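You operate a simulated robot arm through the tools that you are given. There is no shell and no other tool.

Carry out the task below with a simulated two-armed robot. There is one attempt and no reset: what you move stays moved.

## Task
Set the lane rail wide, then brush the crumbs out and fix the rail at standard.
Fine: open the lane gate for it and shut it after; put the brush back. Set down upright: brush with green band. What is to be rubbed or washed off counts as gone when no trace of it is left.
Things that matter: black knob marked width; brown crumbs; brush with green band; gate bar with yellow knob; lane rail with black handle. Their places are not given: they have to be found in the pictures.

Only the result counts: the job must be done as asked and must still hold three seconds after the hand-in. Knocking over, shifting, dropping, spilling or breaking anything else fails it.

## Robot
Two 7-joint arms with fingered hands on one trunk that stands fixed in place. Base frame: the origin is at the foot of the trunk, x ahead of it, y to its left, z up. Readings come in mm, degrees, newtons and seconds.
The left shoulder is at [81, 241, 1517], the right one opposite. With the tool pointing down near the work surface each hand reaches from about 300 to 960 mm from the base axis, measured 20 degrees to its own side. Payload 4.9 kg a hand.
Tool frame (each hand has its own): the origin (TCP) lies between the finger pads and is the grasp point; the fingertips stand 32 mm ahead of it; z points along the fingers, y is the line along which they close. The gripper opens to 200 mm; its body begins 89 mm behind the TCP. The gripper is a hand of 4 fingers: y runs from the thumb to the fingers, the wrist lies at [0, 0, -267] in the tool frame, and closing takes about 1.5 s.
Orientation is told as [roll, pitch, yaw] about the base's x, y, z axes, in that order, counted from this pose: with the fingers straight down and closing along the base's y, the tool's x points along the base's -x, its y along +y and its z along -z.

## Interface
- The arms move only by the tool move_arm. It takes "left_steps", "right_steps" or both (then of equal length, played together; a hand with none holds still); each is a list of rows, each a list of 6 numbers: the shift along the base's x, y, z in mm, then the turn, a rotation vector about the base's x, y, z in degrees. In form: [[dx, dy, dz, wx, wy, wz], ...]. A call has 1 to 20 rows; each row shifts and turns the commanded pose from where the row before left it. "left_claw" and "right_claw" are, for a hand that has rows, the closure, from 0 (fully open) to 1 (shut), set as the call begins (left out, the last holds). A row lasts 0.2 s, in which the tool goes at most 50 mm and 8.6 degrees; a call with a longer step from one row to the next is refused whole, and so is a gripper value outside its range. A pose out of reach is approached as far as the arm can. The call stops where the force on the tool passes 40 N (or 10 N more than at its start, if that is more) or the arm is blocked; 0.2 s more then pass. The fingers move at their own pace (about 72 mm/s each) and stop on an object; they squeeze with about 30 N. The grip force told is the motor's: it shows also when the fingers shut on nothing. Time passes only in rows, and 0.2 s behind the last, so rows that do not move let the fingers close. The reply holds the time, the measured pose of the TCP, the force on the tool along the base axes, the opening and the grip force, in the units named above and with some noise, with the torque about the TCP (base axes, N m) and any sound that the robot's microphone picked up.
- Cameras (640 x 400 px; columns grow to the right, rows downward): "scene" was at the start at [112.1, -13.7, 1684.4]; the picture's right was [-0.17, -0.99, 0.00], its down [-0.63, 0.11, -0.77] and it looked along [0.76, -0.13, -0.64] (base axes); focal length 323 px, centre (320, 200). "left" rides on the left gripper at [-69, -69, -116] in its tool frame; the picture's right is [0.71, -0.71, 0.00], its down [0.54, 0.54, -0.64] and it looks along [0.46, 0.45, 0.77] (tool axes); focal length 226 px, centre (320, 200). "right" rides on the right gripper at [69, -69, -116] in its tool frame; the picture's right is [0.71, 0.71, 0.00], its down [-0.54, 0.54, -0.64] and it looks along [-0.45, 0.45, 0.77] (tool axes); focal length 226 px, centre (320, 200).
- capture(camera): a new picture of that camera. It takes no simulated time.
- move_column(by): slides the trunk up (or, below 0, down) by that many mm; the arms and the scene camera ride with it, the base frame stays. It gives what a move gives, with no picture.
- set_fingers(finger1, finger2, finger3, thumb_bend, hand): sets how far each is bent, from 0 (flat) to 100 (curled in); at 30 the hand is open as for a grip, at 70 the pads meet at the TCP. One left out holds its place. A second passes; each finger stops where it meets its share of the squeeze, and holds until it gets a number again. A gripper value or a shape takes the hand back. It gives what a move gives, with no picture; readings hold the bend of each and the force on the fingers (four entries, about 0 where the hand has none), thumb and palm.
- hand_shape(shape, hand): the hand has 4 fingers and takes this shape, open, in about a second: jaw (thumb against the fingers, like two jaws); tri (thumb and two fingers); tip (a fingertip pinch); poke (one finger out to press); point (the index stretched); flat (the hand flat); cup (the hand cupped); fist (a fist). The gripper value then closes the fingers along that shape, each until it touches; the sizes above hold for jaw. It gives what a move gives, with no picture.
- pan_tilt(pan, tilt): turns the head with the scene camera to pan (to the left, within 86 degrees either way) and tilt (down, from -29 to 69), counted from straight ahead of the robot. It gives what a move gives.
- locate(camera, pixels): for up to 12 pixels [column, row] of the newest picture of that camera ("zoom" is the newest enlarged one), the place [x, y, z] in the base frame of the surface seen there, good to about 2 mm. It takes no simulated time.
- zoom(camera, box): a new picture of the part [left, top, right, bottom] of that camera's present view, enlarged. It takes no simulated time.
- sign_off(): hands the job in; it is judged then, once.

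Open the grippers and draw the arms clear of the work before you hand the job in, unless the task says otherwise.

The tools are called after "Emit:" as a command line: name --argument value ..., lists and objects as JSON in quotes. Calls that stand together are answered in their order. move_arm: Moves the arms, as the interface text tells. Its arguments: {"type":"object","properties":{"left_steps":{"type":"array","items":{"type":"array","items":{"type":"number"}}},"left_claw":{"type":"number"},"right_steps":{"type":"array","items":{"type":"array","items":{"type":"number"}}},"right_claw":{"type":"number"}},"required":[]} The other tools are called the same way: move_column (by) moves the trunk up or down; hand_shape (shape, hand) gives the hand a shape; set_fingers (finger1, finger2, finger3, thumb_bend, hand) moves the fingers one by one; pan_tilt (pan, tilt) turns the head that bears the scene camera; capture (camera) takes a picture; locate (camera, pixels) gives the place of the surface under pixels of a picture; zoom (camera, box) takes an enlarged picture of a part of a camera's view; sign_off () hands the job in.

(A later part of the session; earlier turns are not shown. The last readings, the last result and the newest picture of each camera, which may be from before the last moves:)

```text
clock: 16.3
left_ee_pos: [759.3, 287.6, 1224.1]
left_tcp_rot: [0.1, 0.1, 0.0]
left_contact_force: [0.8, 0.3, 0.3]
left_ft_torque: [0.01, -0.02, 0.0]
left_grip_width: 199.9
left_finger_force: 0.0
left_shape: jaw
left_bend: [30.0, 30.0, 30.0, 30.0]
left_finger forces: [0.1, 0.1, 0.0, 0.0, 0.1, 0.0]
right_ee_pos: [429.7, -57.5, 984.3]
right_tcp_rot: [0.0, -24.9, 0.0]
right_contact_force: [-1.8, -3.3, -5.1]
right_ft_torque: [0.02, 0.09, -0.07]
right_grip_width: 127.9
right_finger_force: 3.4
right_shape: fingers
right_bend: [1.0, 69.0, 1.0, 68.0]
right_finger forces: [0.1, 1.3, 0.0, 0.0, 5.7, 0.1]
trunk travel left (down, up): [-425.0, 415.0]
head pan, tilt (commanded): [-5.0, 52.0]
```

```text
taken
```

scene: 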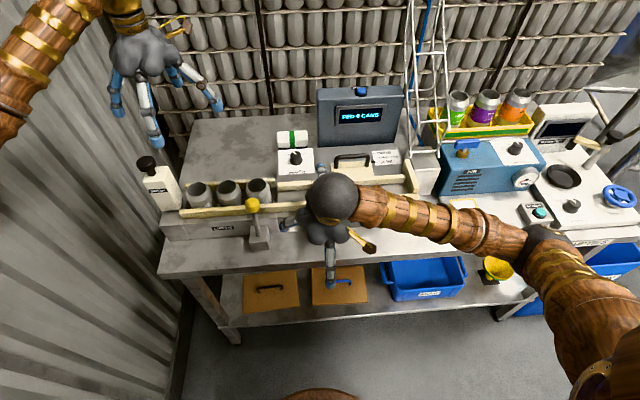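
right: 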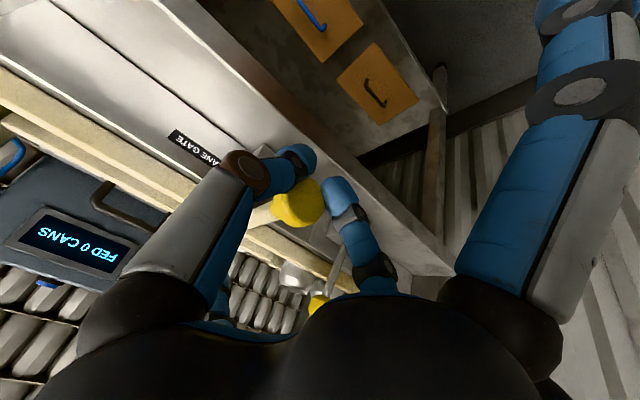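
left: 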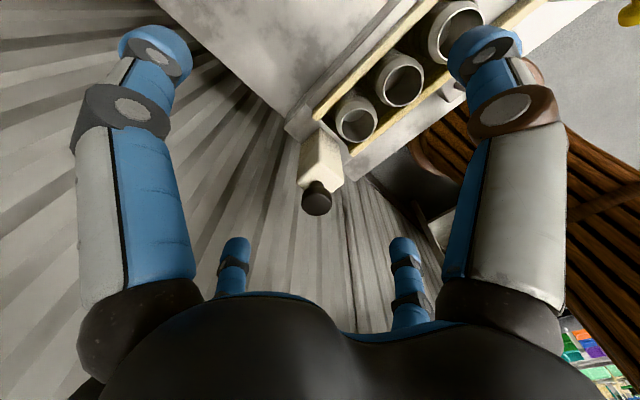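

The knob slipped forward in the grasp (now at (297,203)), so the bar is at its end stop. I release it and locate the knob.

Emit:
locate --camera "right" --pixels '[[300, 203], [308, 198], [295, 195], [260, 215]]'

Emit:
set_fingers --hand "right" --finger2 35 --thumb_bend 35

Emit:
move_arm --right_steps '[[0, 0, 15, 0, 0, 0], [0, 0, 20, 0, 0, 0], [0, 0, 30, 0, 0, 0], [0, -20, 40, 0, 0, 0], [0, -40, 20, 0, 8.3, 0], [0, -40, 20, 0, 8.3, 0], [0, -40, 0, 0, 8.4, 0], [0, 0, 0, 0, 0, 0]]'

Emit:
capture --camera "scene"

Emit:
zoom --camera "scene" --box '[260, 140, 400, 280]'

```text
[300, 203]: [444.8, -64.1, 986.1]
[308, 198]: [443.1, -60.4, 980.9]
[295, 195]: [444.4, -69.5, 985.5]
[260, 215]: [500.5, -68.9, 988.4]
```

```text
clock: 17.3
left_ee_pos: [760.0, 287.5, 1225.0]
left_tcp_rot: [-0.1, 0.0, 0.1]
left_contact_force: [-0.8, -0.7, -0.6]
left_ft_torque: [-0.02, 0.0, 0.01]
left_grip_width: 200.0
left_finger_force: 0.0
left_shape: jaw
left_bend: [30.0, 30.0, 30.0, 30.0]
left_finger forces: [0.0, 0.0, 0.0, 0.0, 0.0, 0.0]
right_ee_pos: [430.8, -56.7, 984.1]
right_tcp_rot: [0.0, -25.0, 0.0]
right_contact_force: [-0.2, 0.5, -0.4]
right_ft_torque: [0.01, -0.02, -0.01]
right_grip_width: 156.9
right_finger_force: 0.1
right_shape: fingers
right_bend: [1.0, 35.0, 1.0, 35.0]
right_finger forces: [0.1, 0.0, 0.1, 0.0, 0.1, 0.1]
trunk travel left (down, up): [-425.0, 415.0]
head pan, tilt (commanded): [-5.0, 52.0]
```

```text
clock: 19.1
left_ee_pos: [760.1, 288.2, 1226.0]
left_tcp_rot: [-0.1, 0.0, 0.0]
left_contact_force: [-0.2, 0.4, 0.2]
left_ft_torque: [0.0, -0.01, 0.01]
left_grip_width: 199.9
left_finger_force: 0.0
left_shape: jaw
left_bend: [30.0, 30.0, 30.0, 30.0]
left_finger forces: [0.1, 0.2, 0.1, 0.1, 0.0, 0.0]
right_ee_pos: [453.3, -181.2, 1122.8]
right_tcp_rot: [0.0, 0.1, 0.0]
right_contact_force: [0.5, -0.3, 0.3]
right_ft_torque: [-0.02, 0.0, -0.01]
right_grip_width: 157.2
right_finger_force: 0.1
right_shape: fingers
right_bend: [1.0, 35.0, 1.0, 35.0]
right_finger forces: [0.0, 0.0, 0.0, 0.1, 0.0, 0.1]
right hand out of reach, approached as far as the arm can: row 3, 4
trunk travel left (down, up): [-425.0, 415.0]
head pan, tilt (commanded): [-5.0, 52.0]
```

```text
taken
```

scene: 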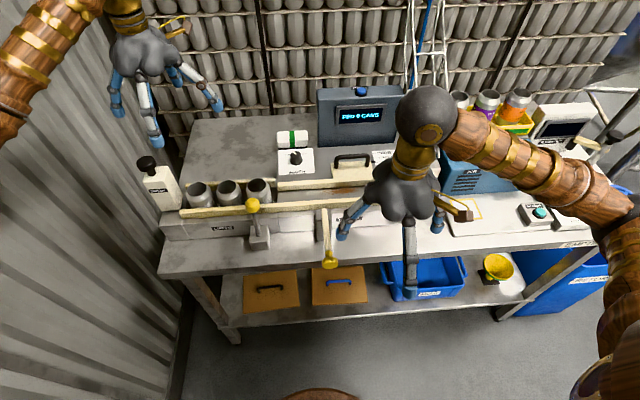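

```text
2.86 times, centred on (330, 210) of scene
```

zoom: 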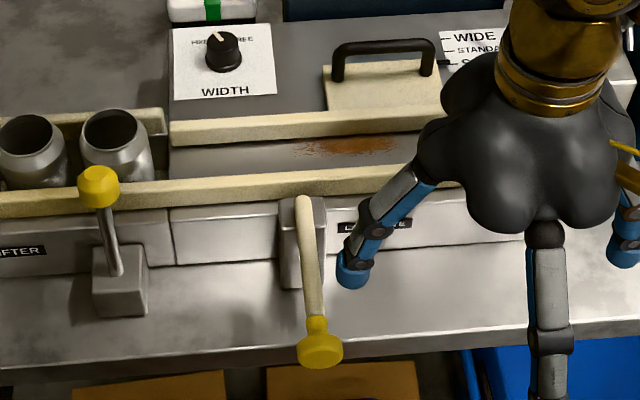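

The gate bar is fully drawn out (knob at about x=445). Next is the WIDTH knob; I zoom in tightly on its plate to read the pointer.

Emit:
zoom --camera "scene" --box '[274, 144, 320, 178]'

Emit:
locate --camera "zoom" --pixels '[[250, 65], [270, 100], [285, 125], [300, 160], [345, 100], [240, 110], [295, 190], [130, 60], [440, 50], [100, 300], [460, 290], [180, 90]]'

```text
11.76 times, centred on (297, 161) of scene
```

zoom: 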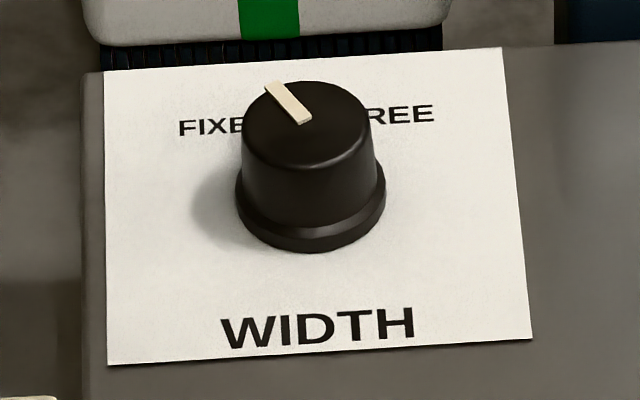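

```text
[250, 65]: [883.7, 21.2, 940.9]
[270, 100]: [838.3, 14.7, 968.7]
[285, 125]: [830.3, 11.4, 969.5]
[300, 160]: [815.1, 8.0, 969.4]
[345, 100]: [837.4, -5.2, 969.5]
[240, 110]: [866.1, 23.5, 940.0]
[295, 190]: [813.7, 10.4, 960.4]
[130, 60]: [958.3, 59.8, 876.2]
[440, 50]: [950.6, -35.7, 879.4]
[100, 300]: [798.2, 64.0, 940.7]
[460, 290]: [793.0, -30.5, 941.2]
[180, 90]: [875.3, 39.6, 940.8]
```

The pointer sits about 32° toward +y (FIXED); FREE is on the -y side, so I must turn it clockwise seen from above. Before bringing the left hand in, I check the display's position and the space around.

Emit:
locate --camera "scene" --pixels '[[320, 92], [319, 115], [322, 140], [360, 91], [361, 115], [395, 140], [412, 60], [430, 160], [440, 130], [388, 152], [283, 183], [146, 165]]'

Emit:
capture --camera "left"

```text
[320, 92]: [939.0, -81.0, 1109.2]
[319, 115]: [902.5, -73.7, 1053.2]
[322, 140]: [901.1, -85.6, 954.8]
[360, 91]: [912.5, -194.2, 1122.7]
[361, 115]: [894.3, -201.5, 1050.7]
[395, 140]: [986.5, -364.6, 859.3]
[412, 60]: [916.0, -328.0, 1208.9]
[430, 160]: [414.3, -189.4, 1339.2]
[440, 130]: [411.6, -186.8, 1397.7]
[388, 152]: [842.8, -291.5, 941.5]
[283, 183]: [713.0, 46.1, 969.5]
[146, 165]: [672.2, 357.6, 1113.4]
```

```text
taken
```

left: 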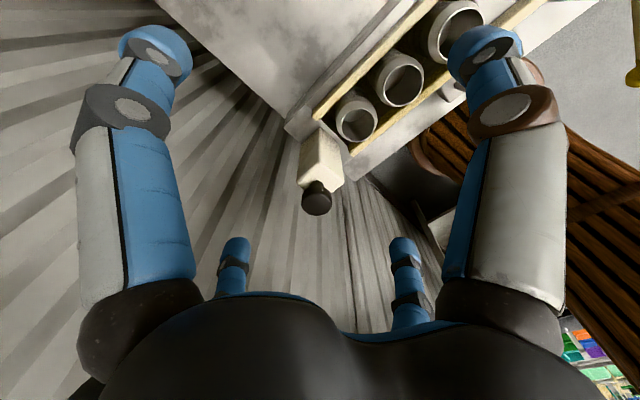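

The display's left front corner is at about (900,-76) up to z≈1110, so the right hand (camera stub toward -x) is the safer one for the WIDTH knob. I take the jaw shape half closed and carry the right hand above (829,5), turned +32°.

Emit:
hand_shape --hand "right" --shape "jaw"

Emit:
move_arm --right_steps '[[0, 0, 40, 0, 0, 0], [37.5, 18.6, 10, 0, 0, 3.2], [37.5, 18.6, 10, 0, 0, 3.2], [37.5, 18.6, 10, 0, 0, 3.2], [37.5, 18.6, 0, 0, 0, 3.2], [37.5, 18.6, 0, 0, 0, 3.2], [37.5, 18.6, 0, 0, 0, 3.2], [37.5, 18.6, 0, 0, 0, 3.2], [37.5, 18.6, 0, 0, 0, 3.2], [37.5, 18.6, 0, 0, 0, 3.2], [37.5, 18.6, -20, 0, 0, 3.2], [0, 0, 0, 0, 0, 0]]' --right_claw 0.55

Emit:
capture --camera "right"

Emit:
capture --camera "scene"

```text
clock: 20.0
left_ee_pos: [760.8, 287.8, 1225.7]
left_tcp_rot: [0.0, 0.0, 0.1]
left_contact_force: [0.3, -0.1, 0.5]
left_ft_torque: [0.0, 0.02, -0.01]
left_grip_width: 200.0
left_finger_force: 0.0
left_shape: jaw
left_bend: [30.0, 30.0, 30.0, 30.0]
left_finger forces: [0.1, 0.0, 0.0, 0.0, 0.1, 0.1]
right_ee_pos: [453.7, -180.9, 1122.4]
right_tcp_rot: [0.0, -0.1, 0.0]
right_contact_force: [-0.3, -1.3, 0.2]
right_ft_torque: [0.02, 0.01, 0.01]
right_grip_width: 177.5
right_finger_force: 0.0
right_shape: jaw
right_bend: [27.0, 27.0, 27.0, 25.0]
right_finger forces: [0.1, 0.0, 0.0, 0.1, 0.1, 0.0]
trunk travel left (down, up): [-425.0, 415.0]
head pan, tilt (commanded): [-5.0, 52.0]
```

```text
clock: 22.6
left_ee_pos: [759.6, 287.4, 1225.9]
left_tcp_rot: [0.0, 0.0, 0.0]
left_contact_force: [-0.9, -0.5, 0.3]
left_ft_torque: [-0.02, -0.05, -0.02]
left_grip_width: 199.8
left_finger_force: 0.1
left_shape: jaw
left_bend: [30.0, 30.0, 30.0, 30.0]
left_finger forces: [0.0, 0.1, 0.0, 0.0, 0.0, 0.0]
right_ee_pos: [828.4, 5.6, 1172.5]
right_tcp_rot: [0.0, 0.1, 32.0]
right_contact_force: [0.4, -0.5, 0.0]
right_ft_torque: [0.04, 0.0, -0.03]
right_grip_width: 90.4
right_finger_force: 0.0
right_shape: jaw
right_bend: [40.0, 40.0, 40.0, 38.0]
right_finger forces: [0.0, 0.0, 0.0, 0.0, 0.1, 0.0]
trunk travel left (down, up): [-425.0, 415.0]
head pan, tilt (commanded): [-5.0, 52.0]
```

```text
taken
```

right: 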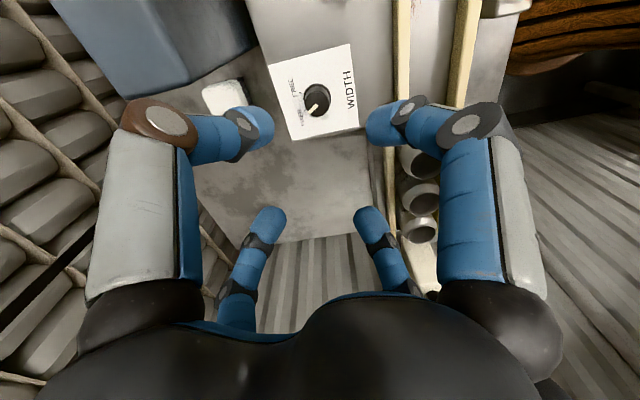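

```text
taken
```

scene: 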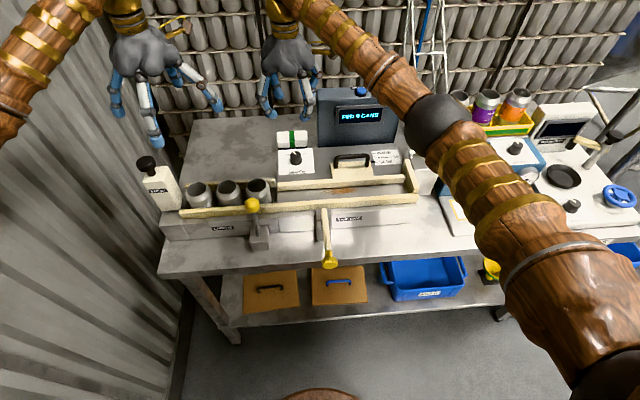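

The knob is seen from above at (315,98) in the right picture. I zoom in to read the pointer and labels and refine the knob's centre.

Emit:
zoom --camera "right" --box '[260, 40, 370, 150]'

Emit:
locate --camera "zoom" --pixels '[[320, 190], [300, 215], [320, 160], [350, 200], [290, 190], [325, 215], [270, 130], [270, 240]]'

```text
3.64 times, centred on (315, 95) of right
```

zoom: 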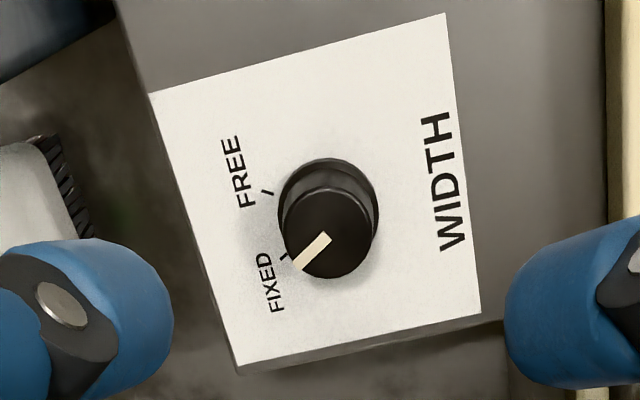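

```text
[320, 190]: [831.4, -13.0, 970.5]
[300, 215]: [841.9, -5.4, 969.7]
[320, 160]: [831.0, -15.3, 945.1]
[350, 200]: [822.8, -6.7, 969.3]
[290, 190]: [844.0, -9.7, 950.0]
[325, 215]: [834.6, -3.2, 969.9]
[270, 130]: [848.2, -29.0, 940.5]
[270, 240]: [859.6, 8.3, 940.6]
```

The ticks for FREE (268,192) and FIXED (285,257) are visible. I locate the knob centre, the pointer tip and both ticks.

Emit:
locate --camera "zoom" --pixels '[[330, 233], [300, 262], [326, 239], [272, 193], [263, 191], [282, 256], [288, 235], [370, 235], [330, 274], [330, 192]]'

```text
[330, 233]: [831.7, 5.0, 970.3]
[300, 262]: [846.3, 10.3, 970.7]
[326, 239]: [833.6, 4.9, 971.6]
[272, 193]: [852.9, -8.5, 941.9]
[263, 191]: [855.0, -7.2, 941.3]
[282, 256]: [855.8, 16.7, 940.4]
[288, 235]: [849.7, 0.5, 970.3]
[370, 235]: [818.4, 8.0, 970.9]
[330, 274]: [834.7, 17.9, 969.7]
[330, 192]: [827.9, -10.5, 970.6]
```

The knob's centre is about (832,4), top z=970, with FIXED at about +28° and FREE at about -29° from +x. I descend to TCP z≈980 over it.

Emit:
move_arm --right_steps '[[3.3, -1.6, -40, 0, 0, 0], [0, 0, -40, 0, 0, 0], [0, 0, -40, 0, 0, 0], [0, 0, -40, 0, 0, 0], [0, 0, -20, 0, 0, 0], [0, 0, -12, 0, 0, 0], [0, 0, 0, 0, 0, 0]]'

Emit:
capture --camera "right"

Emit:
zoom --camera "scene" --box '[230, 80, 370, 190]'

```text
clock: 24.2
left_ee_pos: [759.4, 288.6, 1224.4]
left_tcp_rot: [0.0, 0.1, 0.0]
left_contact_force: [0.5, -0.2, 0.4]
left_ft_torque: [0.03, -0.02, -0.01]
left_grip_width: 199.8
left_finger_force: 0.0
left_shape: jaw
left_bend: [30.0, 30.0, 30.0, 30.0]
left_finger forces: [0.1, 0.0, 0.0, 0.1, 0.1, 0.0]
right_ee_pos: [832.3, 2.7, 978.7]
right_tcp_rot: [0.0, 0.1, 32.0]
right_contact_force: [0.7, 1.1, -0.6]
right_ft_torque: [0.0, 0.03, 0.03]
right_grip_width: 90.3
right_finger_force: 0.0
right_shape: jaw
right_bend: [40.0, 40.0, 40.0, 38.0]
right_finger forces: [0.1, 0.0, 0.0, 0.1, 0.0, 0.0]
trunk travel left (down, up): [-425.0, 415.0]
head pan, tilt (commanded): [-5.0, 52.0]
```

```text
taken
```

right: 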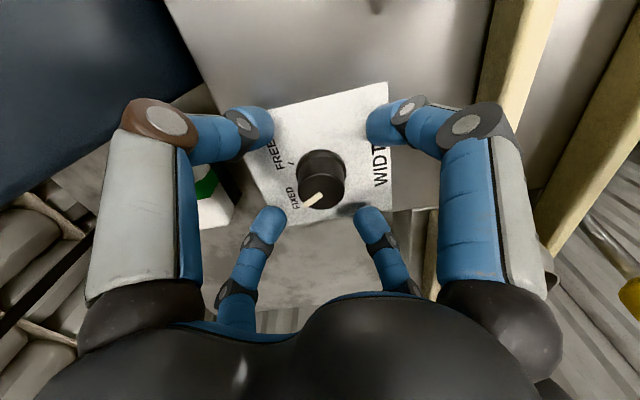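

```text
3.64 times, centred on (300, 135) of scene
```

zoom: 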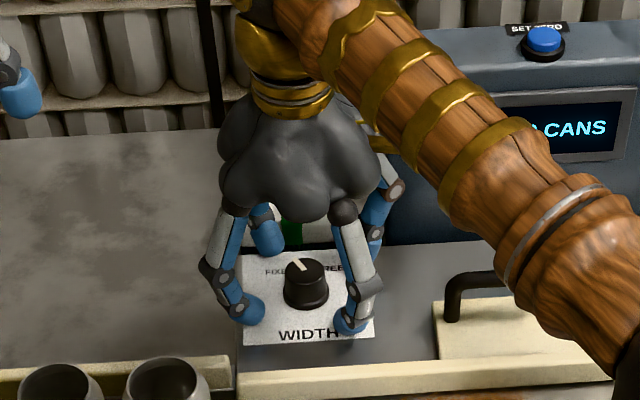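

The fingers are around the knob, well centred. I close the hand on it.

Emit:
move_arm --right_steps '[[0, 1, 0, 0, 0, 0], [0, 0, 0, 0, 0, 0], [0, 0, 0, 0, 0, 0], [0, 0, 0, 0, 0, 0], [0, 0, 0, 0, 0, 0], [0, 0, 0, 0, 0, 0]]' --right_claw 1.0

Emit:
capture --camera "right"

```text
clock: 25.6
left_ee_pos: [759.9, 287.4, 1225.5]
left_tcp_rot: [-0.1, 0.2, 0.0]
left_contact_force: [0.2, 0.4, -0.2]
left_ft_torque: [0.0, 0.04, -0.01]
left_grip_width: 199.9
left_finger_force: 0.1
left_shape: jaw
left_bend: [30.0, 30.0, 30.0, 30.0]
left_finger forces: [0.0, 0.0, 0.0, 0.0, 0.0, 0.1]
right_ee_pos: [832.2, 2.8, 979.6]
right_tcp_rot: [0.0, 0.2, 32.0]
right_contact_force: [-0.2, 0.2, -4.9]
right_ft_torque: [-0.03, 0.02, 0.03]
right_grip_width: 28.4
right_finger_force: 29.7
right_shape: jaw
right_bend: [59.0, 58.0, 58.0, 58.0]
right_finger forces: [26.0, 26.3, 26.1, 0.0, 26.3, 0.0]
trunk travel left (down, up): [-425.0, 415.0]
head pan, tilt (commanded): [-5.0, 52.0]
```

```text
taken
```

right: 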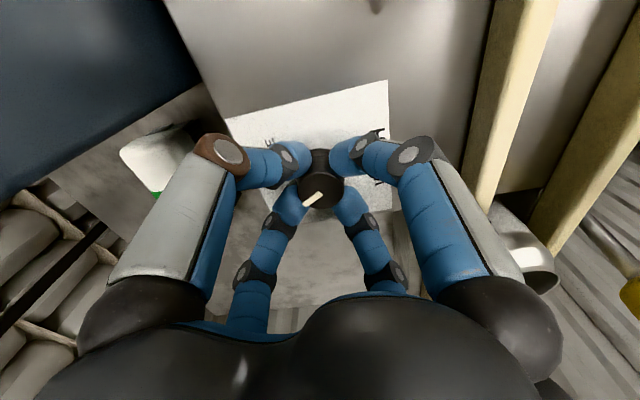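

All four fingers hold the knob at about 26 N each. I turn the hand about -z by 57° from FIXED toward FREE.

Emit:
move_arm --right_steps '[[0, 0, 0, 0, 0, -7], [0, 0, 0, 0, 0, -7], [0, 0, 0, 0, 0, -7], [0, 0, 0, 0, 0, -7], [0, 0, 0, 0, 0, -7], [0, 0, 0, 0, 0, -7], [0, 0, 0, 0, 0, -7], [0, 0, 0, 0, 0, -7], [0, 0, 0, 0, 0, 0]]'

Emit:
capture --camera "right"

```text
clock: 27.6
left_ee_pos: [759.7, 288.0, 1225.1]
left_tcp_rot: [0.0, 0.0, 0.0]
left_contact_force: [-0.1, 0.0, -0.3]
left_ft_torque: [0.01, 0.0, 0.0]
left_grip_width: 200.0
left_finger_force: 0.1
left_shape: jaw
left_bend: [30.0, 30.0, 30.0, 30.0]
left_finger forces: [0.0, 0.1, 0.0, 0.1, 0.0, 0.0]
right_ee_pos: [831.3, 4.3, 978.5]
right_tcp_rot: [0.1, 0.1, -24.1]
right_contact_force: [-6.2, 1.3, -6.4]
right_ft_torque: [0.03, 0.14, 0.0]
right_grip_width: 28.3
right_finger_force: 30.5
right_shape: jaw
right_bend: [59.0, 58.0, 58.0, 58.0]
right_finger forces: [28.5, 26.1, 25.4, 0.1, 27.9, 0.0]
trunk travel left (down, up): [-425.0, 415.0]
head pan, tilt (commanded): [-5.0, 52.0]
```

```text
taken
```

right: 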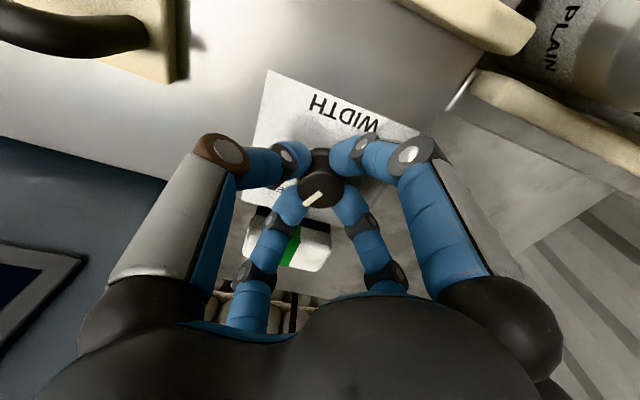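

The pointer kept its place in the hand, so the knob turned with it and no stop torque shows. I open and lift a little to check the pointer against the FREE tick.

Emit:
move_arm --right_steps '[[0, 0, 0, 0, 0, 0], [0, 0, 0, 0, 0, 0], [0, 0, 0, 0, 0, 0], [0, 0, 0, 0, 0, 0], [0, 0, 30, 0, 0, 0], [0, 0, 40, 0, 0, 0], [0, 0, 40, 0, 0, 0], [0, 0, 0, 0, 0, 0]]' --right_claw 0.5

Emit:
capture --camera "right"

```text
clock: 29.4
left_ee_pos: [759.2, 287.7, 1224.9]
left_tcp_rot: [0.0, 0.0, 0.1]
left_contact_force: [-0.8, 0.5, 0.4]
left_ft_torque: [-0.02, 0.01, -0.01]
left_grip_width: 200.1
left_finger_force: 0.1
left_shape: jaw
left_bend: [30.0, 30.0, 30.0, 30.0]
left_finger forces: [0.0, 0.0, 0.0, 0.0, 0.1, 0.0]
right_ee_pos: [831.4, 4.8, 1090.2]
right_tcp_rot: [0.0, 0.0, -24.0]
right_contact_force: [-0.3, 0.4, 0.2]
right_ft_torque: [-0.01, 0.01, 0.01]
right_grip_width: 99.5
right_finger_force: 0.0
right_shape: jaw
right_bend: [38.0, 38.0, 38.0, 36.0]
right_finger forces: [0.0, 0.0, 0.1, 0.0, 0.1, 0.0]
trunk travel left (down, up): [-425.0, 415.0]
head pan, tilt (commanded): [-5.0, 52.0]
```

```text
taken
```

right: 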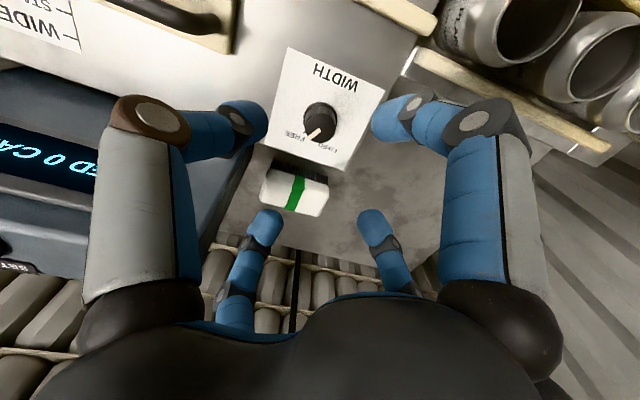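

The hand is off the knob. I zoom in on the plate at (320,122) to read it.

Emit:
zoom --camera "right" --box '[270, 70, 370, 160]'

Emit:
zoom --camera "right" --box '[230, 140, 350, 240]'

Emit:
locate --camera "right" --pixels '[[272, 170], [328, 183], [262, 205], [318, 214], [297, 190], [270, 155], [325, 170], [265, 185], [290, 208]]'

```text
4.44 times, centred on (320, 115) of right
```

zoom: 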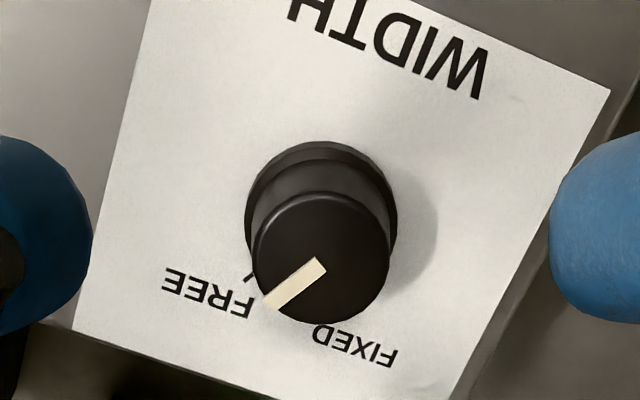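

```text
4.00 times, centred on (290, 190) of right
```

zoom: 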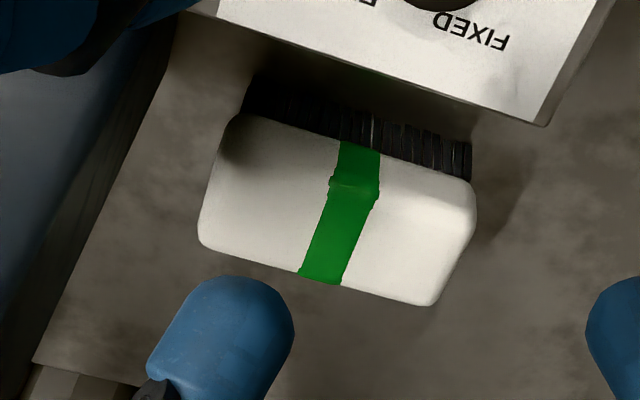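

```text
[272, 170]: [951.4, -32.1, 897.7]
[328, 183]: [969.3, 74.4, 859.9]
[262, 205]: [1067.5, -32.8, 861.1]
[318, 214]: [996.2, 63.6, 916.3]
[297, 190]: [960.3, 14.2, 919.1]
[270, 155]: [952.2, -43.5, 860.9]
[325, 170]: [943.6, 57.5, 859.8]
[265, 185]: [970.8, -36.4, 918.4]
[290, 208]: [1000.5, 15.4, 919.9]
```

Pointer direction now agrees with the FREE tick. Next I bring the right hand, yawed to -45° and tilted 25° forward-down, above the black rail handle (bar at about x=778, y=-161, z=996).

Emit:
move_arm --right_steps '[[-30, -20, 20, 0, 0, -7], [-30, -30, 10, 0, 0, -7], [-20, -35, 0, 0, 0, -7], [-10, -40, 0, 0, -8.3, 0], [0, -40, 0, 0, -8.3, 0], [0, 0, 0, 0, -8.4, 0], [0, 0, 0, 0, 0, 0]]'

Emit:
capture --camera "right"

Emit:
capture --camera "scene"

```text
clock: 31.0
left_ee_pos: [758.0, 287.8, 1224.0]
left_tcp_rot: [0.0, 0.0, 0.1]
left_contact_force: [0.2, -0.8, 0.0]
left_ft_torque: [0.0, 0.03, 0.0]
left_grip_width: 200.3
left_finger_force: 0.1
left_shape: jaw
left_bend: [30.0, 30.0, 30.0, 30.0]
left_finger forces: [0.0, 0.1, 0.0, 0.0, 0.0, 0.0]
right_ee_pos: [741.6, -160.7, 1120.0]
right_tcp_rot: [18.4, -17.4, -47.8]
right_contact_force: [0.3, -0.2, -0.2]
right_ft_torque: [0.01, 0.01, 0.03]
right_grip_width: 99.9
right_finger_force: 0.1
right_shape: jaw
right_bend: [38.0, 38.0, 38.0, 36.0]
right_finger forces: [0.0, 0.0, 0.0, 0.0, 0.0, 0.0]
trunk travel left (down, up): [-425.0, 415.0]
head pan, tilt (commanded): [-5.0, 52.0]
```

```text
taken
```

right: 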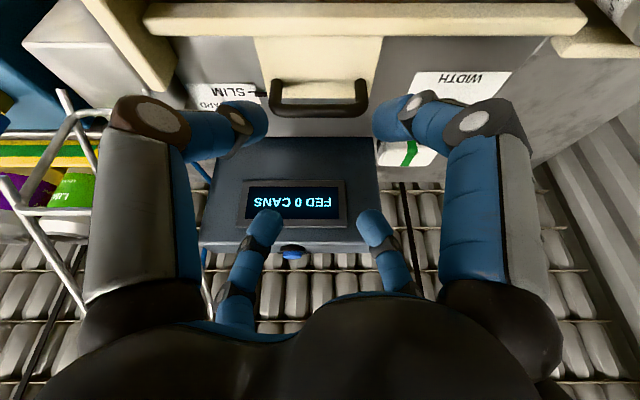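

```text
taken
```

scene: 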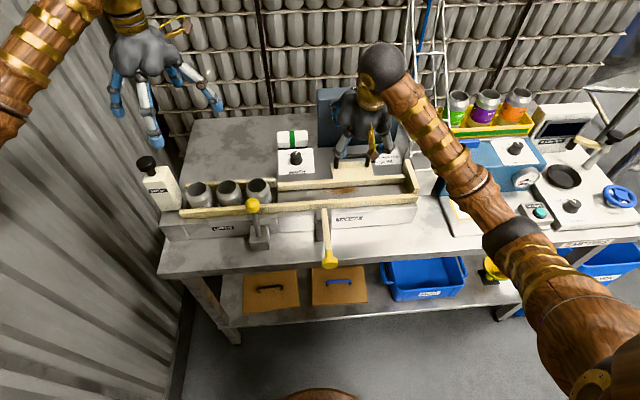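

The handle is at (320,95) in the right picture, and the fingers straddle it nicely. I move forward above it and lower to TCP z≈1002.

Emit:
move_arm --right_steps '[[18, 0, 0, 0, 0, 0], [18, 0, -20, 0, 0, 0], [0, 0, -30, 0, 0, 0], [0, 0, -30, 0, 0, 0], [0, 0, -20, 0, 0, 0], [0, 0, -16, 0, 0, 0], [0, 0, 0, 0, 0, 0]]'

Emit:
capture --camera "right"

Emit:
zoom --camera "scene" --box '[290, 70, 430, 220]'

```text
clock: 32.6
left_ee_pos: [759.9, 287.7, 1224.4]
left_tcp_rot: [0.1, 0.0, 0.0]
left_contact_force: [0.5, -0.2, 0.2]
left_ft_torque: [0.0, 0.02, 0.03]
left_grip_width: 200.1
left_finger_force: 0.1
left_shape: jaw
left_bend: [30.0, 30.0, 30.0, 30.0]
left_finger forces: [0.0, 0.0, 0.1, 0.0, 0.0, 0.1]
right_ee_pos: [777.4, -160.6, 1003.7]
right_tcp_rot: [18.2, -17.5, -47.8]
right_contact_force: [0.3, -0.4, 1.8]
right_ft_torque: [-0.06, 0.1, 0.0]
right_grip_width: 99.8
right_finger_force: 0.0
right_shape: jaw
right_bend: [38.0, 38.0, 38.0, 36.0]
right_finger forces: [0.0, 0.0, 0.0, 0.0, 1.5, 0.1]
trunk travel left (down, up): [-425.0, 415.0]
head pan, tilt (commanded): [-5.0, 52.0]
```

```text
taken
```

right: 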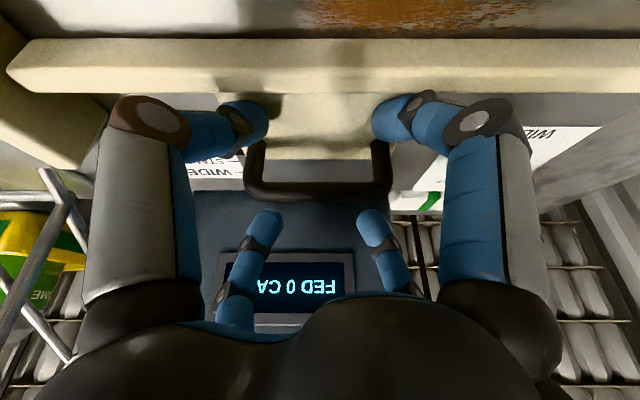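

```text
2.67 times, centred on (360, 145) of scene
```

zoom: 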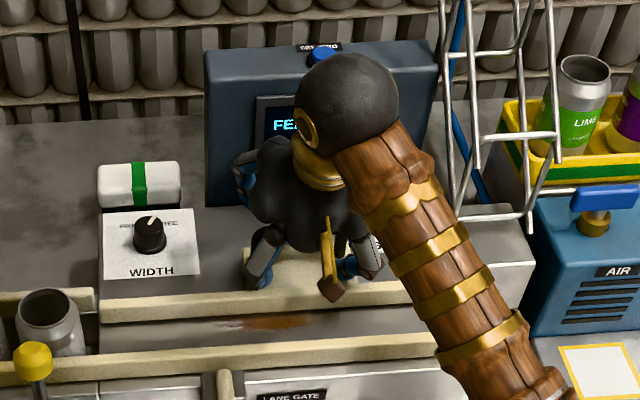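

The thumb touches the rail plate lightly (1.5 N). I raise 5 mm and then close the hand around the handle bar.

Emit:
move_arm --right_steps '[[0, 0, 6, 0, 0, 0], [0, 0, 0, 0, 0, 0]]'

Emit:
move_arm --right_steps '[[0, 0, 0, 0, 0, 0], [0, 0, 0, 0, 0, 0], [0, 0, 0, 0, 0, 0], [0, 0, 0, 0, 0, 0], [0, 0, 0, 0, 0, 0], [0, 0, 0, 0, 0, 0]]' --right_claw 0.9

Emit:
capture --camera "right"

```text
clock: 33.2
left_ee_pos: [759.3, 287.2, 1225.7]
left_tcp_rot: [-0.1, -0.1, 0.1]
left_contact_force: [-0.1, -0.7, 0.4]
left_ft_torque: [0.01, 0.01, 0.01]
left_grip_width: 200.0
left_finger_force: 0.1
left_shape: jaw
left_bend: [30.0, 30.0, 30.0, 30.0]
left_finger forces: [0.1, 0.1, 0.0, 0.0, 0.1, 0.1]
right_ee_pos: [778.1, -160.0, 1010.7]
right_tcp_rot: [18.1, -17.4, -47.8]
right_contact_force: [-0.4, -0.7, 0.3]
right_ft_torque: [0.02, 0.02, 0.0]
right_grip_width: 100.0
right_finger_force: 0.1
right_shape: jaw
right_bend: [38.0, 38.0, 38.0, 36.0]
right_finger forces: [0.1, 0.0, 0.0, 0.0, 0.0, 0.0]
trunk travel left (down, up): [-425.0, 415.0]
head pan, tilt (commanded): [-5.0, 52.0]
```

```text
clock: 34.6
left_ee_pos: [762.8, 289.1, 1223.3]
left_tcp_rot: [0.1, 0.2, 0.0]
left_contact_force: [-0.4, -0.3, 0.6]
left_ft_torque: [0.03, -0.01, 0.01]
left_grip_width: 199.8
left_finger_force: 0.0
left_shape: jaw
left_bend: [30.0, 30.0, 30.0, 30.0]
left_finger forces: [0.0, 0.0, 0.0, 0.1, 0.1, 0.1]
right_ee_pos: [778.7, -160.9, 1005.9]
right_tcp_rot: [18.0, -17.1, -47.7]
right_contact_force: [0.1, 1.4, -22.9]
right_ft_torque: [0.13, 0.1, -0.26]
right_grip_width: 16.5
right_finger_force: 29.9
right_shape: jaw
right_bend: [76.0, 73.0, 73.0, 61.0]
right_finger forces: [19.9, 27.7, 27.7, 0.1, 25.7, 0.0]
trunk travel left (down, up): [-425.0, 415.0]
head pan, tilt (commanded): [-5.0, 52.0]
```

```text
taken
```

right: 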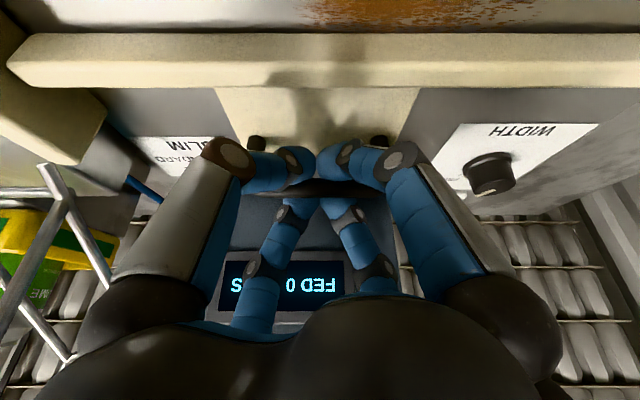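

The fingers hold the bar but pull the hand down (-23 N). I lower the command by 4 mm to relax that, then start pushing the rail in +x with small rows.

Emit:
move_arm --right_steps '[[0, 0, -2, 0, 0, 0], [0, 0, -2, 0, 0, 0], [0, 0, 0, 0, 0, 0], [3, 0, 0, 0, 0, 0], [3, 0, 0, 0, 0, 0], [3, 0, 0, 0, 0, 0], [0, 0, 0, 0, 0, 0]]'

Emit:
zoom --camera "scene" --box '[290, 100, 430, 220]'

Emit:
capture --camera "right"

```text
clock: 36.2
left_ee_pos: [761.9, 287.0, 1223.1]
left_tcp_rot: [0.0, 0.2, 0.1]
left_contact_force: [-0.5, 0.1, 0.3]
left_ft_torque: [0.01, -0.06, 0.01]
left_grip_width: 200.0
left_finger_force: 0.1
left_shape: jaw
left_bend: [30.0, 30.0, 30.0, 30.0]
left_finger forces: [0.1, 0.0, 0.0, 0.1, 0.0, 0.0]
right_ee_pos: [786.5, -159.8, 1004.8]
right_tcp_rot: [18.2, -17.3, -47.8]
right_contact_force: [-0.2, 0.5, -13.3]
right_ft_torque: [0.1, 0.06, -0.23]
right_grip_width: 16.4
right_finger_force: 30.0
right_shape: jaw
right_bend: [76.0, 73.0, 73.0, 61.0]
right_finger forces: [18.3, 29.7, 30.0, 0.0, 24.1, 0.1]
trunk travel left (down, up): [-425.0, 415.0]
head pan, tilt (commanded): [-5.0, 52.0]
```

```text
3.33 times, centred on (360, 160) of scene
```

zoom: 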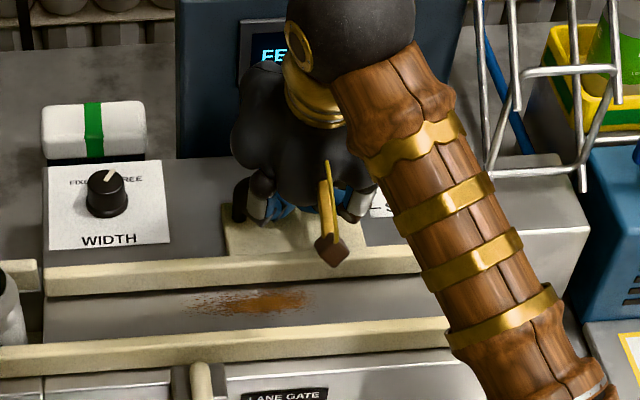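

```text
taken
```

right: 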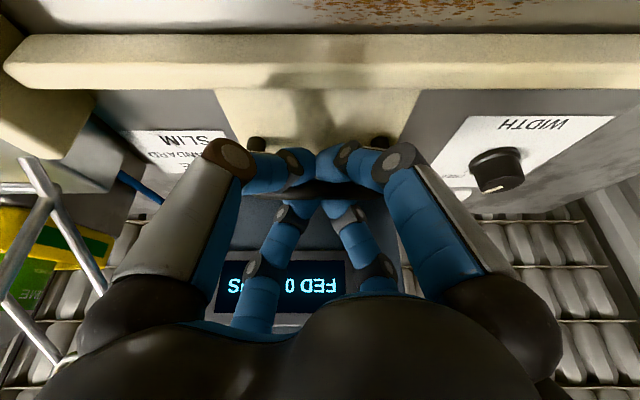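

The rail follows freely. I push on by 24 mm and then check the pointer against the WIDE mark.

Emit:
move_arm --right_steps '[[3, 0, 0, 0, 0, 0], [3, 0, 0, 0, 0, 0], [3, 0, 0, 0, 0, 0], [3, 0, 0, 0, 0, 0], [3, 0, 0, 0, 0, 0], [3, 0, 0, 0, 0, 0], [3, 0, 0, 0, 0, 0], [3, 0, 0, 0, 0, 0], [0, 0, 0, 0, 0, 0]]'

Emit:
zoom --camera "scene" --box '[290, 100, 430, 220]'

Emit:
capture --camera "right"

```text
clock: 38.2
left_ee_pos: [762.1, 287.8, 1222.9]
left_tcp_rot: [0.0, 0.1, 0.1]
left_contact_force: [0.1, -0.1, -0.7]
left_ft_torque: [-0.02, 0.03, 0.02]
left_grip_width: 199.7
left_finger_force: 0.1
left_shape: jaw
left_bend: [30.0, 30.0, 30.0, 30.0]
left_finger forces: [0.0, 0.0, 0.1, 0.0, 0.0, 0.0]
right_ee_pos: [812.0, -160.8, 1005.0]
right_tcp_rot: [18.2, -17.3, -47.8]
right_contact_force: [-1.0, 3.3, -14.8]
right_ft_torque: [0.15, 0.02, -0.25]
right_grip_width: 16.2
right_finger_force: 30.2
right_shape: jaw
right_bend: [76.0, 73.0, 73.0, 61.0]
right_finger forces: [18.3, 30.2, 30.3, 0.0, 25.2, 0.1]
trunk travel left (down, up): [-425.0, 415.0]
head pan, tilt (commanded): [-5.0, 52.0]
```

```text
3.33 times, centred on (360, 160) of scene
```

zoom: 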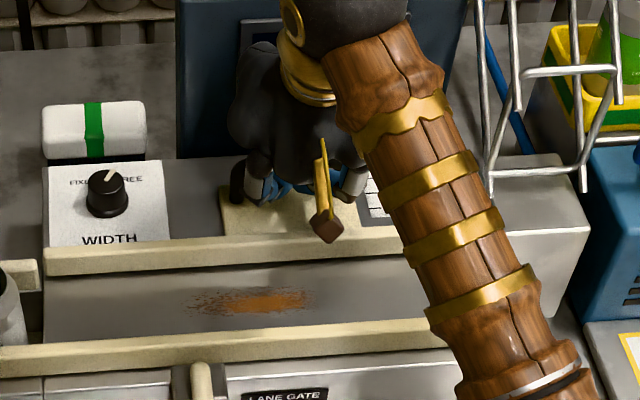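

```text
taken
```

right: 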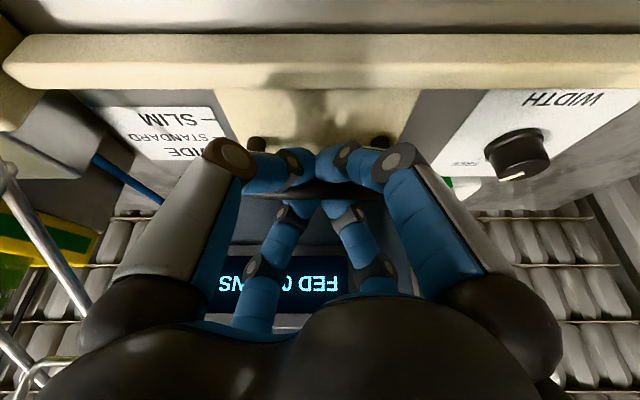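

Now at +33.5 mm. I push in 1 to 2 mm rows toward +38 mm and watch for a stop.

Emit:
move_arm --right_steps '[[2, 0, 0, 0, 0, 0], [1, 0, 0, 0, 0, 0], [1, 0, 0, 0, 0, 0], [0, 0, 0, 0, 0, 0], [0, 0, 0, 0, 0, 0]]'

Emit:
capture --camera "right"

Emit:
zoom --camera "right" --box '[60, 80, 280, 220]'

```text
clock: 39.4
left_ee_pos: [761.3, 288.5, 1224.2]
left_tcp_rot: [-0.1, 0.1, 0.0]
left_contact_force: [-0.2, -0.4, 0.0]
left_ft_torque: [-0.01, 0.0, 0.0]
left_grip_width: 199.9
left_finger_force: 0.0
left_shape: jaw
left_bend: [30.0, 30.0, 30.0, 30.0]
left_finger forces: [0.1, 0.1, 0.1, 0.1, 0.0, 0.0]
right_ee_pos: [815.8, -161.1, 1004.5]
right_tcp_rot: [18.3, -17.3, -47.8]
right_contact_force: [-0.6, 3.9, -13.9]
right_ft_torque: [0.14, 0.0, -0.23]
right_grip_width: 16.0
right_finger_force: 29.9
right_shape: jaw
right_bend: [76.0, 73.0, 73.0, 61.0]
right_finger forces: [18.1, 30.6, 30.3, 0.0, 24.9, 0.1]
trunk travel left (down, up): [-425.0, 415.0]
head pan, tilt (commanded): [-5.0, 52.0]
```

```text
taken
```

right: 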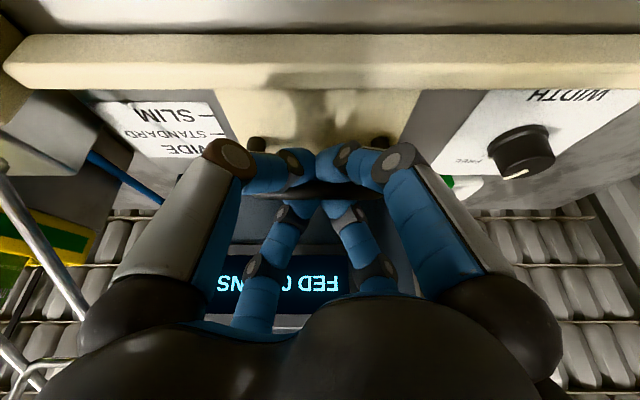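

```text
2.86 times, centred on (170, 150) of right
```

zoom: 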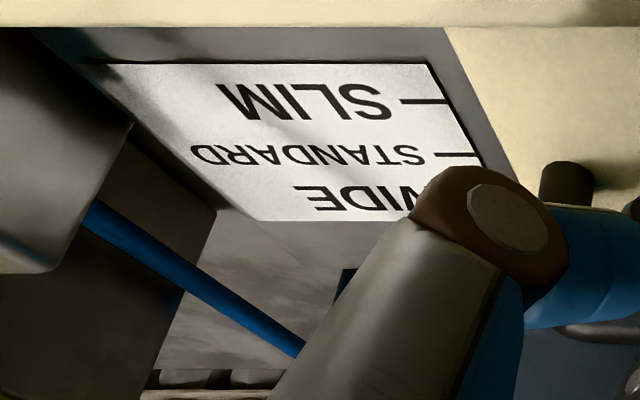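

The pointer is hidden by the thumb. I locate the dashes, then open the hand and lift away to view the pointer.

Emit:
locate --camera "zoom" --pixels '[[440, 102], [475, 155], [410, 100], [440, 154]]'

Emit:
move_arm --right_steps '[[0, 0, 0, 0, 0, 0], [0, 0, 0, 0, 0, 0], [0, 0, 0, 0, 0, 0], [0, 0, 0, 0, 0, 0], [0, 0, 0, 0, 0, 0], [0, 0, 15, 0, 0, 0], [0, 0, 25, 0, 0, 0], [-10, 0, 40, 0, 0, 0], [-30, 0, 20, 0, 0, 0], [-30, 0, 0, 0, 0, 0], [0, 0, 0, 0, 0, 0]]' --right_claw 0.5

Emit:
capture --camera "right"

Emit:
capture --camera "scene"

```text
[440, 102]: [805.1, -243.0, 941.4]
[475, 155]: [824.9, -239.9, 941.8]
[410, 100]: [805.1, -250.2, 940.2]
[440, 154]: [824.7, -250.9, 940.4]
```

```text
clock: 41.8
left_ee_pos: [760.4, 288.0, 1224.8]
left_tcp_rot: [0.1, 0.1, 0.0]
left_contact_force: [0.4, 0.2, -0.3]
left_ft_torque: [0.01, 0.01, 0.0]
left_grip_width: 200.1
left_finger_force: 0.1
left_shape: jaw
left_bend: [30.0, 30.0, 30.0, 30.0]
left_finger forces: [0.1, 0.1, 0.1, 0.0, 0.0, 0.0]
right_ee_pos: [745.0, -160.3, 1104.7]
right_tcp_rot: [18.1, -17.3, -47.9]
right_contact_force: [0.6, 0.3, 0.4]
right_ft_torque: [0.01, 0.01, -0.02]
right_grip_width: 99.8
right_finger_force: 0.1
right_shape: jaw
right_bend: [38.0, 38.0, 38.0, 36.0]
right_finger forces: [0.1, 0.0, 0.1, 0.0, 0.0, 0.0]
trunk travel left (down, up): [-425.0, 415.0]
head pan, tilt (commanded): [-5.0, 52.0]
```

```text
taken
```

right: 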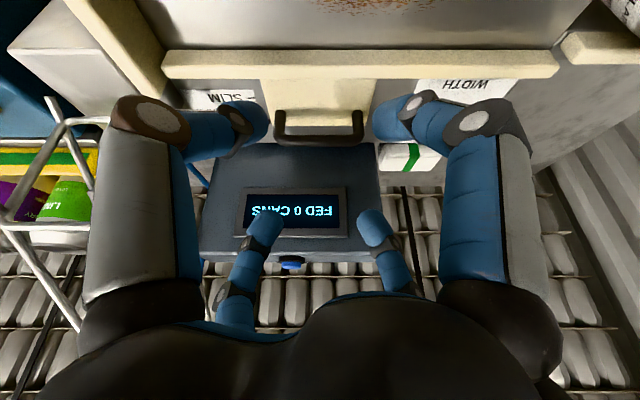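

```text
taken
```

scene: 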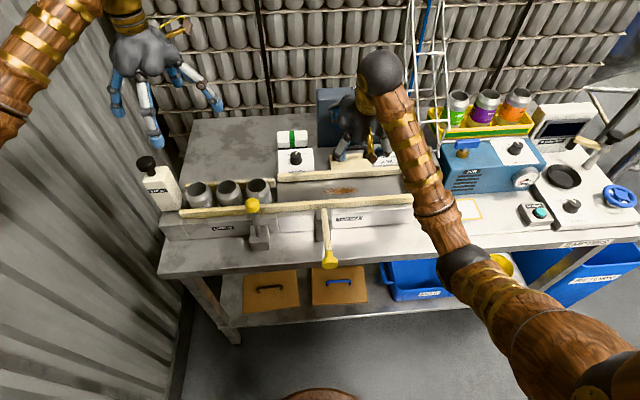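

SLIM is at x≈805 and STANDARD at x≈825, so WIDE should be at ≈845, 40 mm from SLIM; I moved about 37. I draw the arm back to see the pointer with the scene camera.

Emit:
move_arm --right_steps '[[-40, -20, 15, 0, 0, 0], [-40, -25, 15, 0, 0, 0], [-40, -25, 15, 0, 0, 0], [-40, -25, 15, 0, 8, 0], [-30, -25, 15, 0, 8, 0], [0, -25, 15, 0, 9, 0], [0, 0, 0, 0, 0, 0]]'

Emit:
zoom --camera "scene" --box '[264, 120, 440, 230]'

Emit:
zoom --camera "scene" --box '[350, 136, 410, 176]'

```text
refused: row 6 steps farther than a row can; nothing moved
```

```text
3.64 times, centred on (352, 175) of scene
```

zoom: 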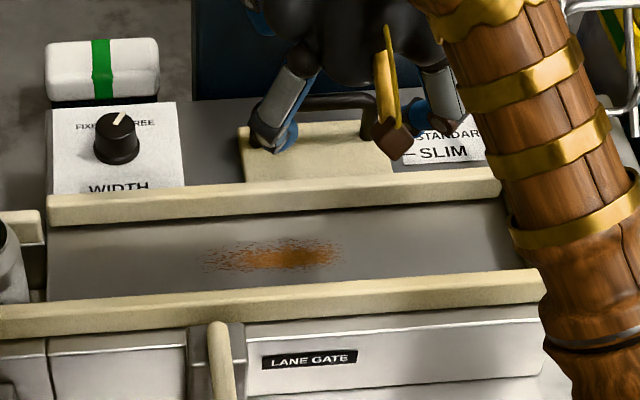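

```text
10.00 times, centred on (380, 156) of scene
```

zoom: 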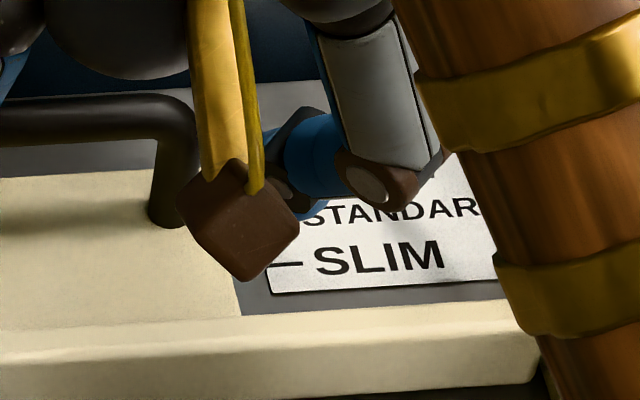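

The last row exceeded the turning limit. I repeat the retreat with at most 8.4° per row.

Emit:
move_arm --right_steps '[[-40, -20, 15, 0, 0, 0], [-40, -25, 10, 0, 0, 0], [-40, -25, 10, 0, 0, 0], [-40, -25, 10, 0, 8.3, 0], [-30, -25, 10, 0, 8.3, 0], [0, -25, 15, 0, 8.4, 0], [0, 0, 0, 0, 0, 0]]'

Emit:
zoom --camera "scene" --box '[264, 120, 440, 230]'

Emit:
zoom --camera "scene" --box '[350, 136, 410, 176]'

```text
clock: 43.4
left_ee_pos: [759.8, 288.2, 1223.3]
left_tcp_rot: [0.0, 0.0, 0.0]
left_contact_force: [0.3, -0.5, -0.4]
left_ft_torque: [0.02, 0.01, -0.02]
left_grip_width: 199.8
left_finger_force: 0.0
left_shape: jaw
left_bend: [30.0, 30.0, 30.0, 30.0]
left_finger forces: [0.1, 0.1, 0.0, 0.0, 0.1, 0.0]
right_ee_pos: [554.9, -306.6, 1175.9]
right_tcp_rot: [-0.1, 0.1, -45.1]
right_contact_force: [-0.1, 0.0, -0.2]
right_ft_torque: [0.01, 0.01, 0.0]
right_grip_width: 99.9
right_finger_force: 0.1
right_shape: jaw
right_bend: [38.0, 38.0, 38.0, 36.0]
right_finger forces: [0.1, 0.0, 0.0, 0.0, 0.0, 0.0]
trunk travel left (down, up): [-425.0, 415.0]
head pan, tilt (commanded): [-5.0, 52.0]
```

```text
3.64 times, centred on (352, 175) of scene
```

zoom: 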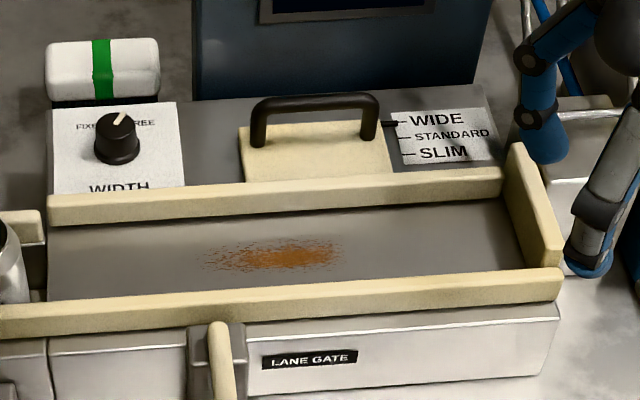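

```text
10.00 times, centred on (380, 156) of scene
```

zoom: 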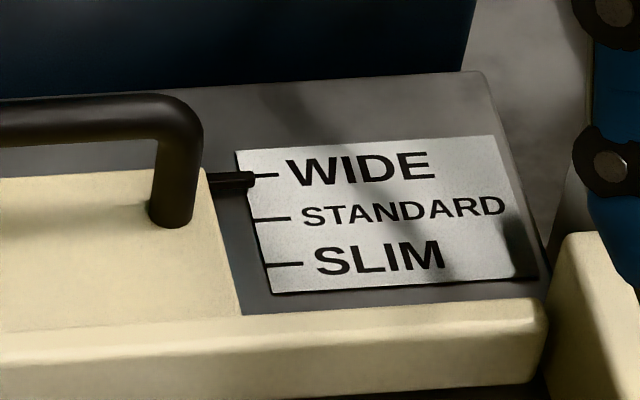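

The pointer stub at (235,180) is nearly level with the WIDE dash at (268,175). I locate them for exact x values.

Emit:
locate --camera "zoom" --pixels '[[245, 176], [245, 186], [225, 180], [245, 180], [268, 175], [270, 219], [285, 264], [258, 219], [180, 110], [165, 130]]'

```text
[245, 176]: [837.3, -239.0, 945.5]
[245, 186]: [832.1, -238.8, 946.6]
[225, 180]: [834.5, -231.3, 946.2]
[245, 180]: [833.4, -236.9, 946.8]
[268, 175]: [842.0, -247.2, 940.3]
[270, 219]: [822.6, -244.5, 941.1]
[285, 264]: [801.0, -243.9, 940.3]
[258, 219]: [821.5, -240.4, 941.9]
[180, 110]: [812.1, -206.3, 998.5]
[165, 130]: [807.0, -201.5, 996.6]
```

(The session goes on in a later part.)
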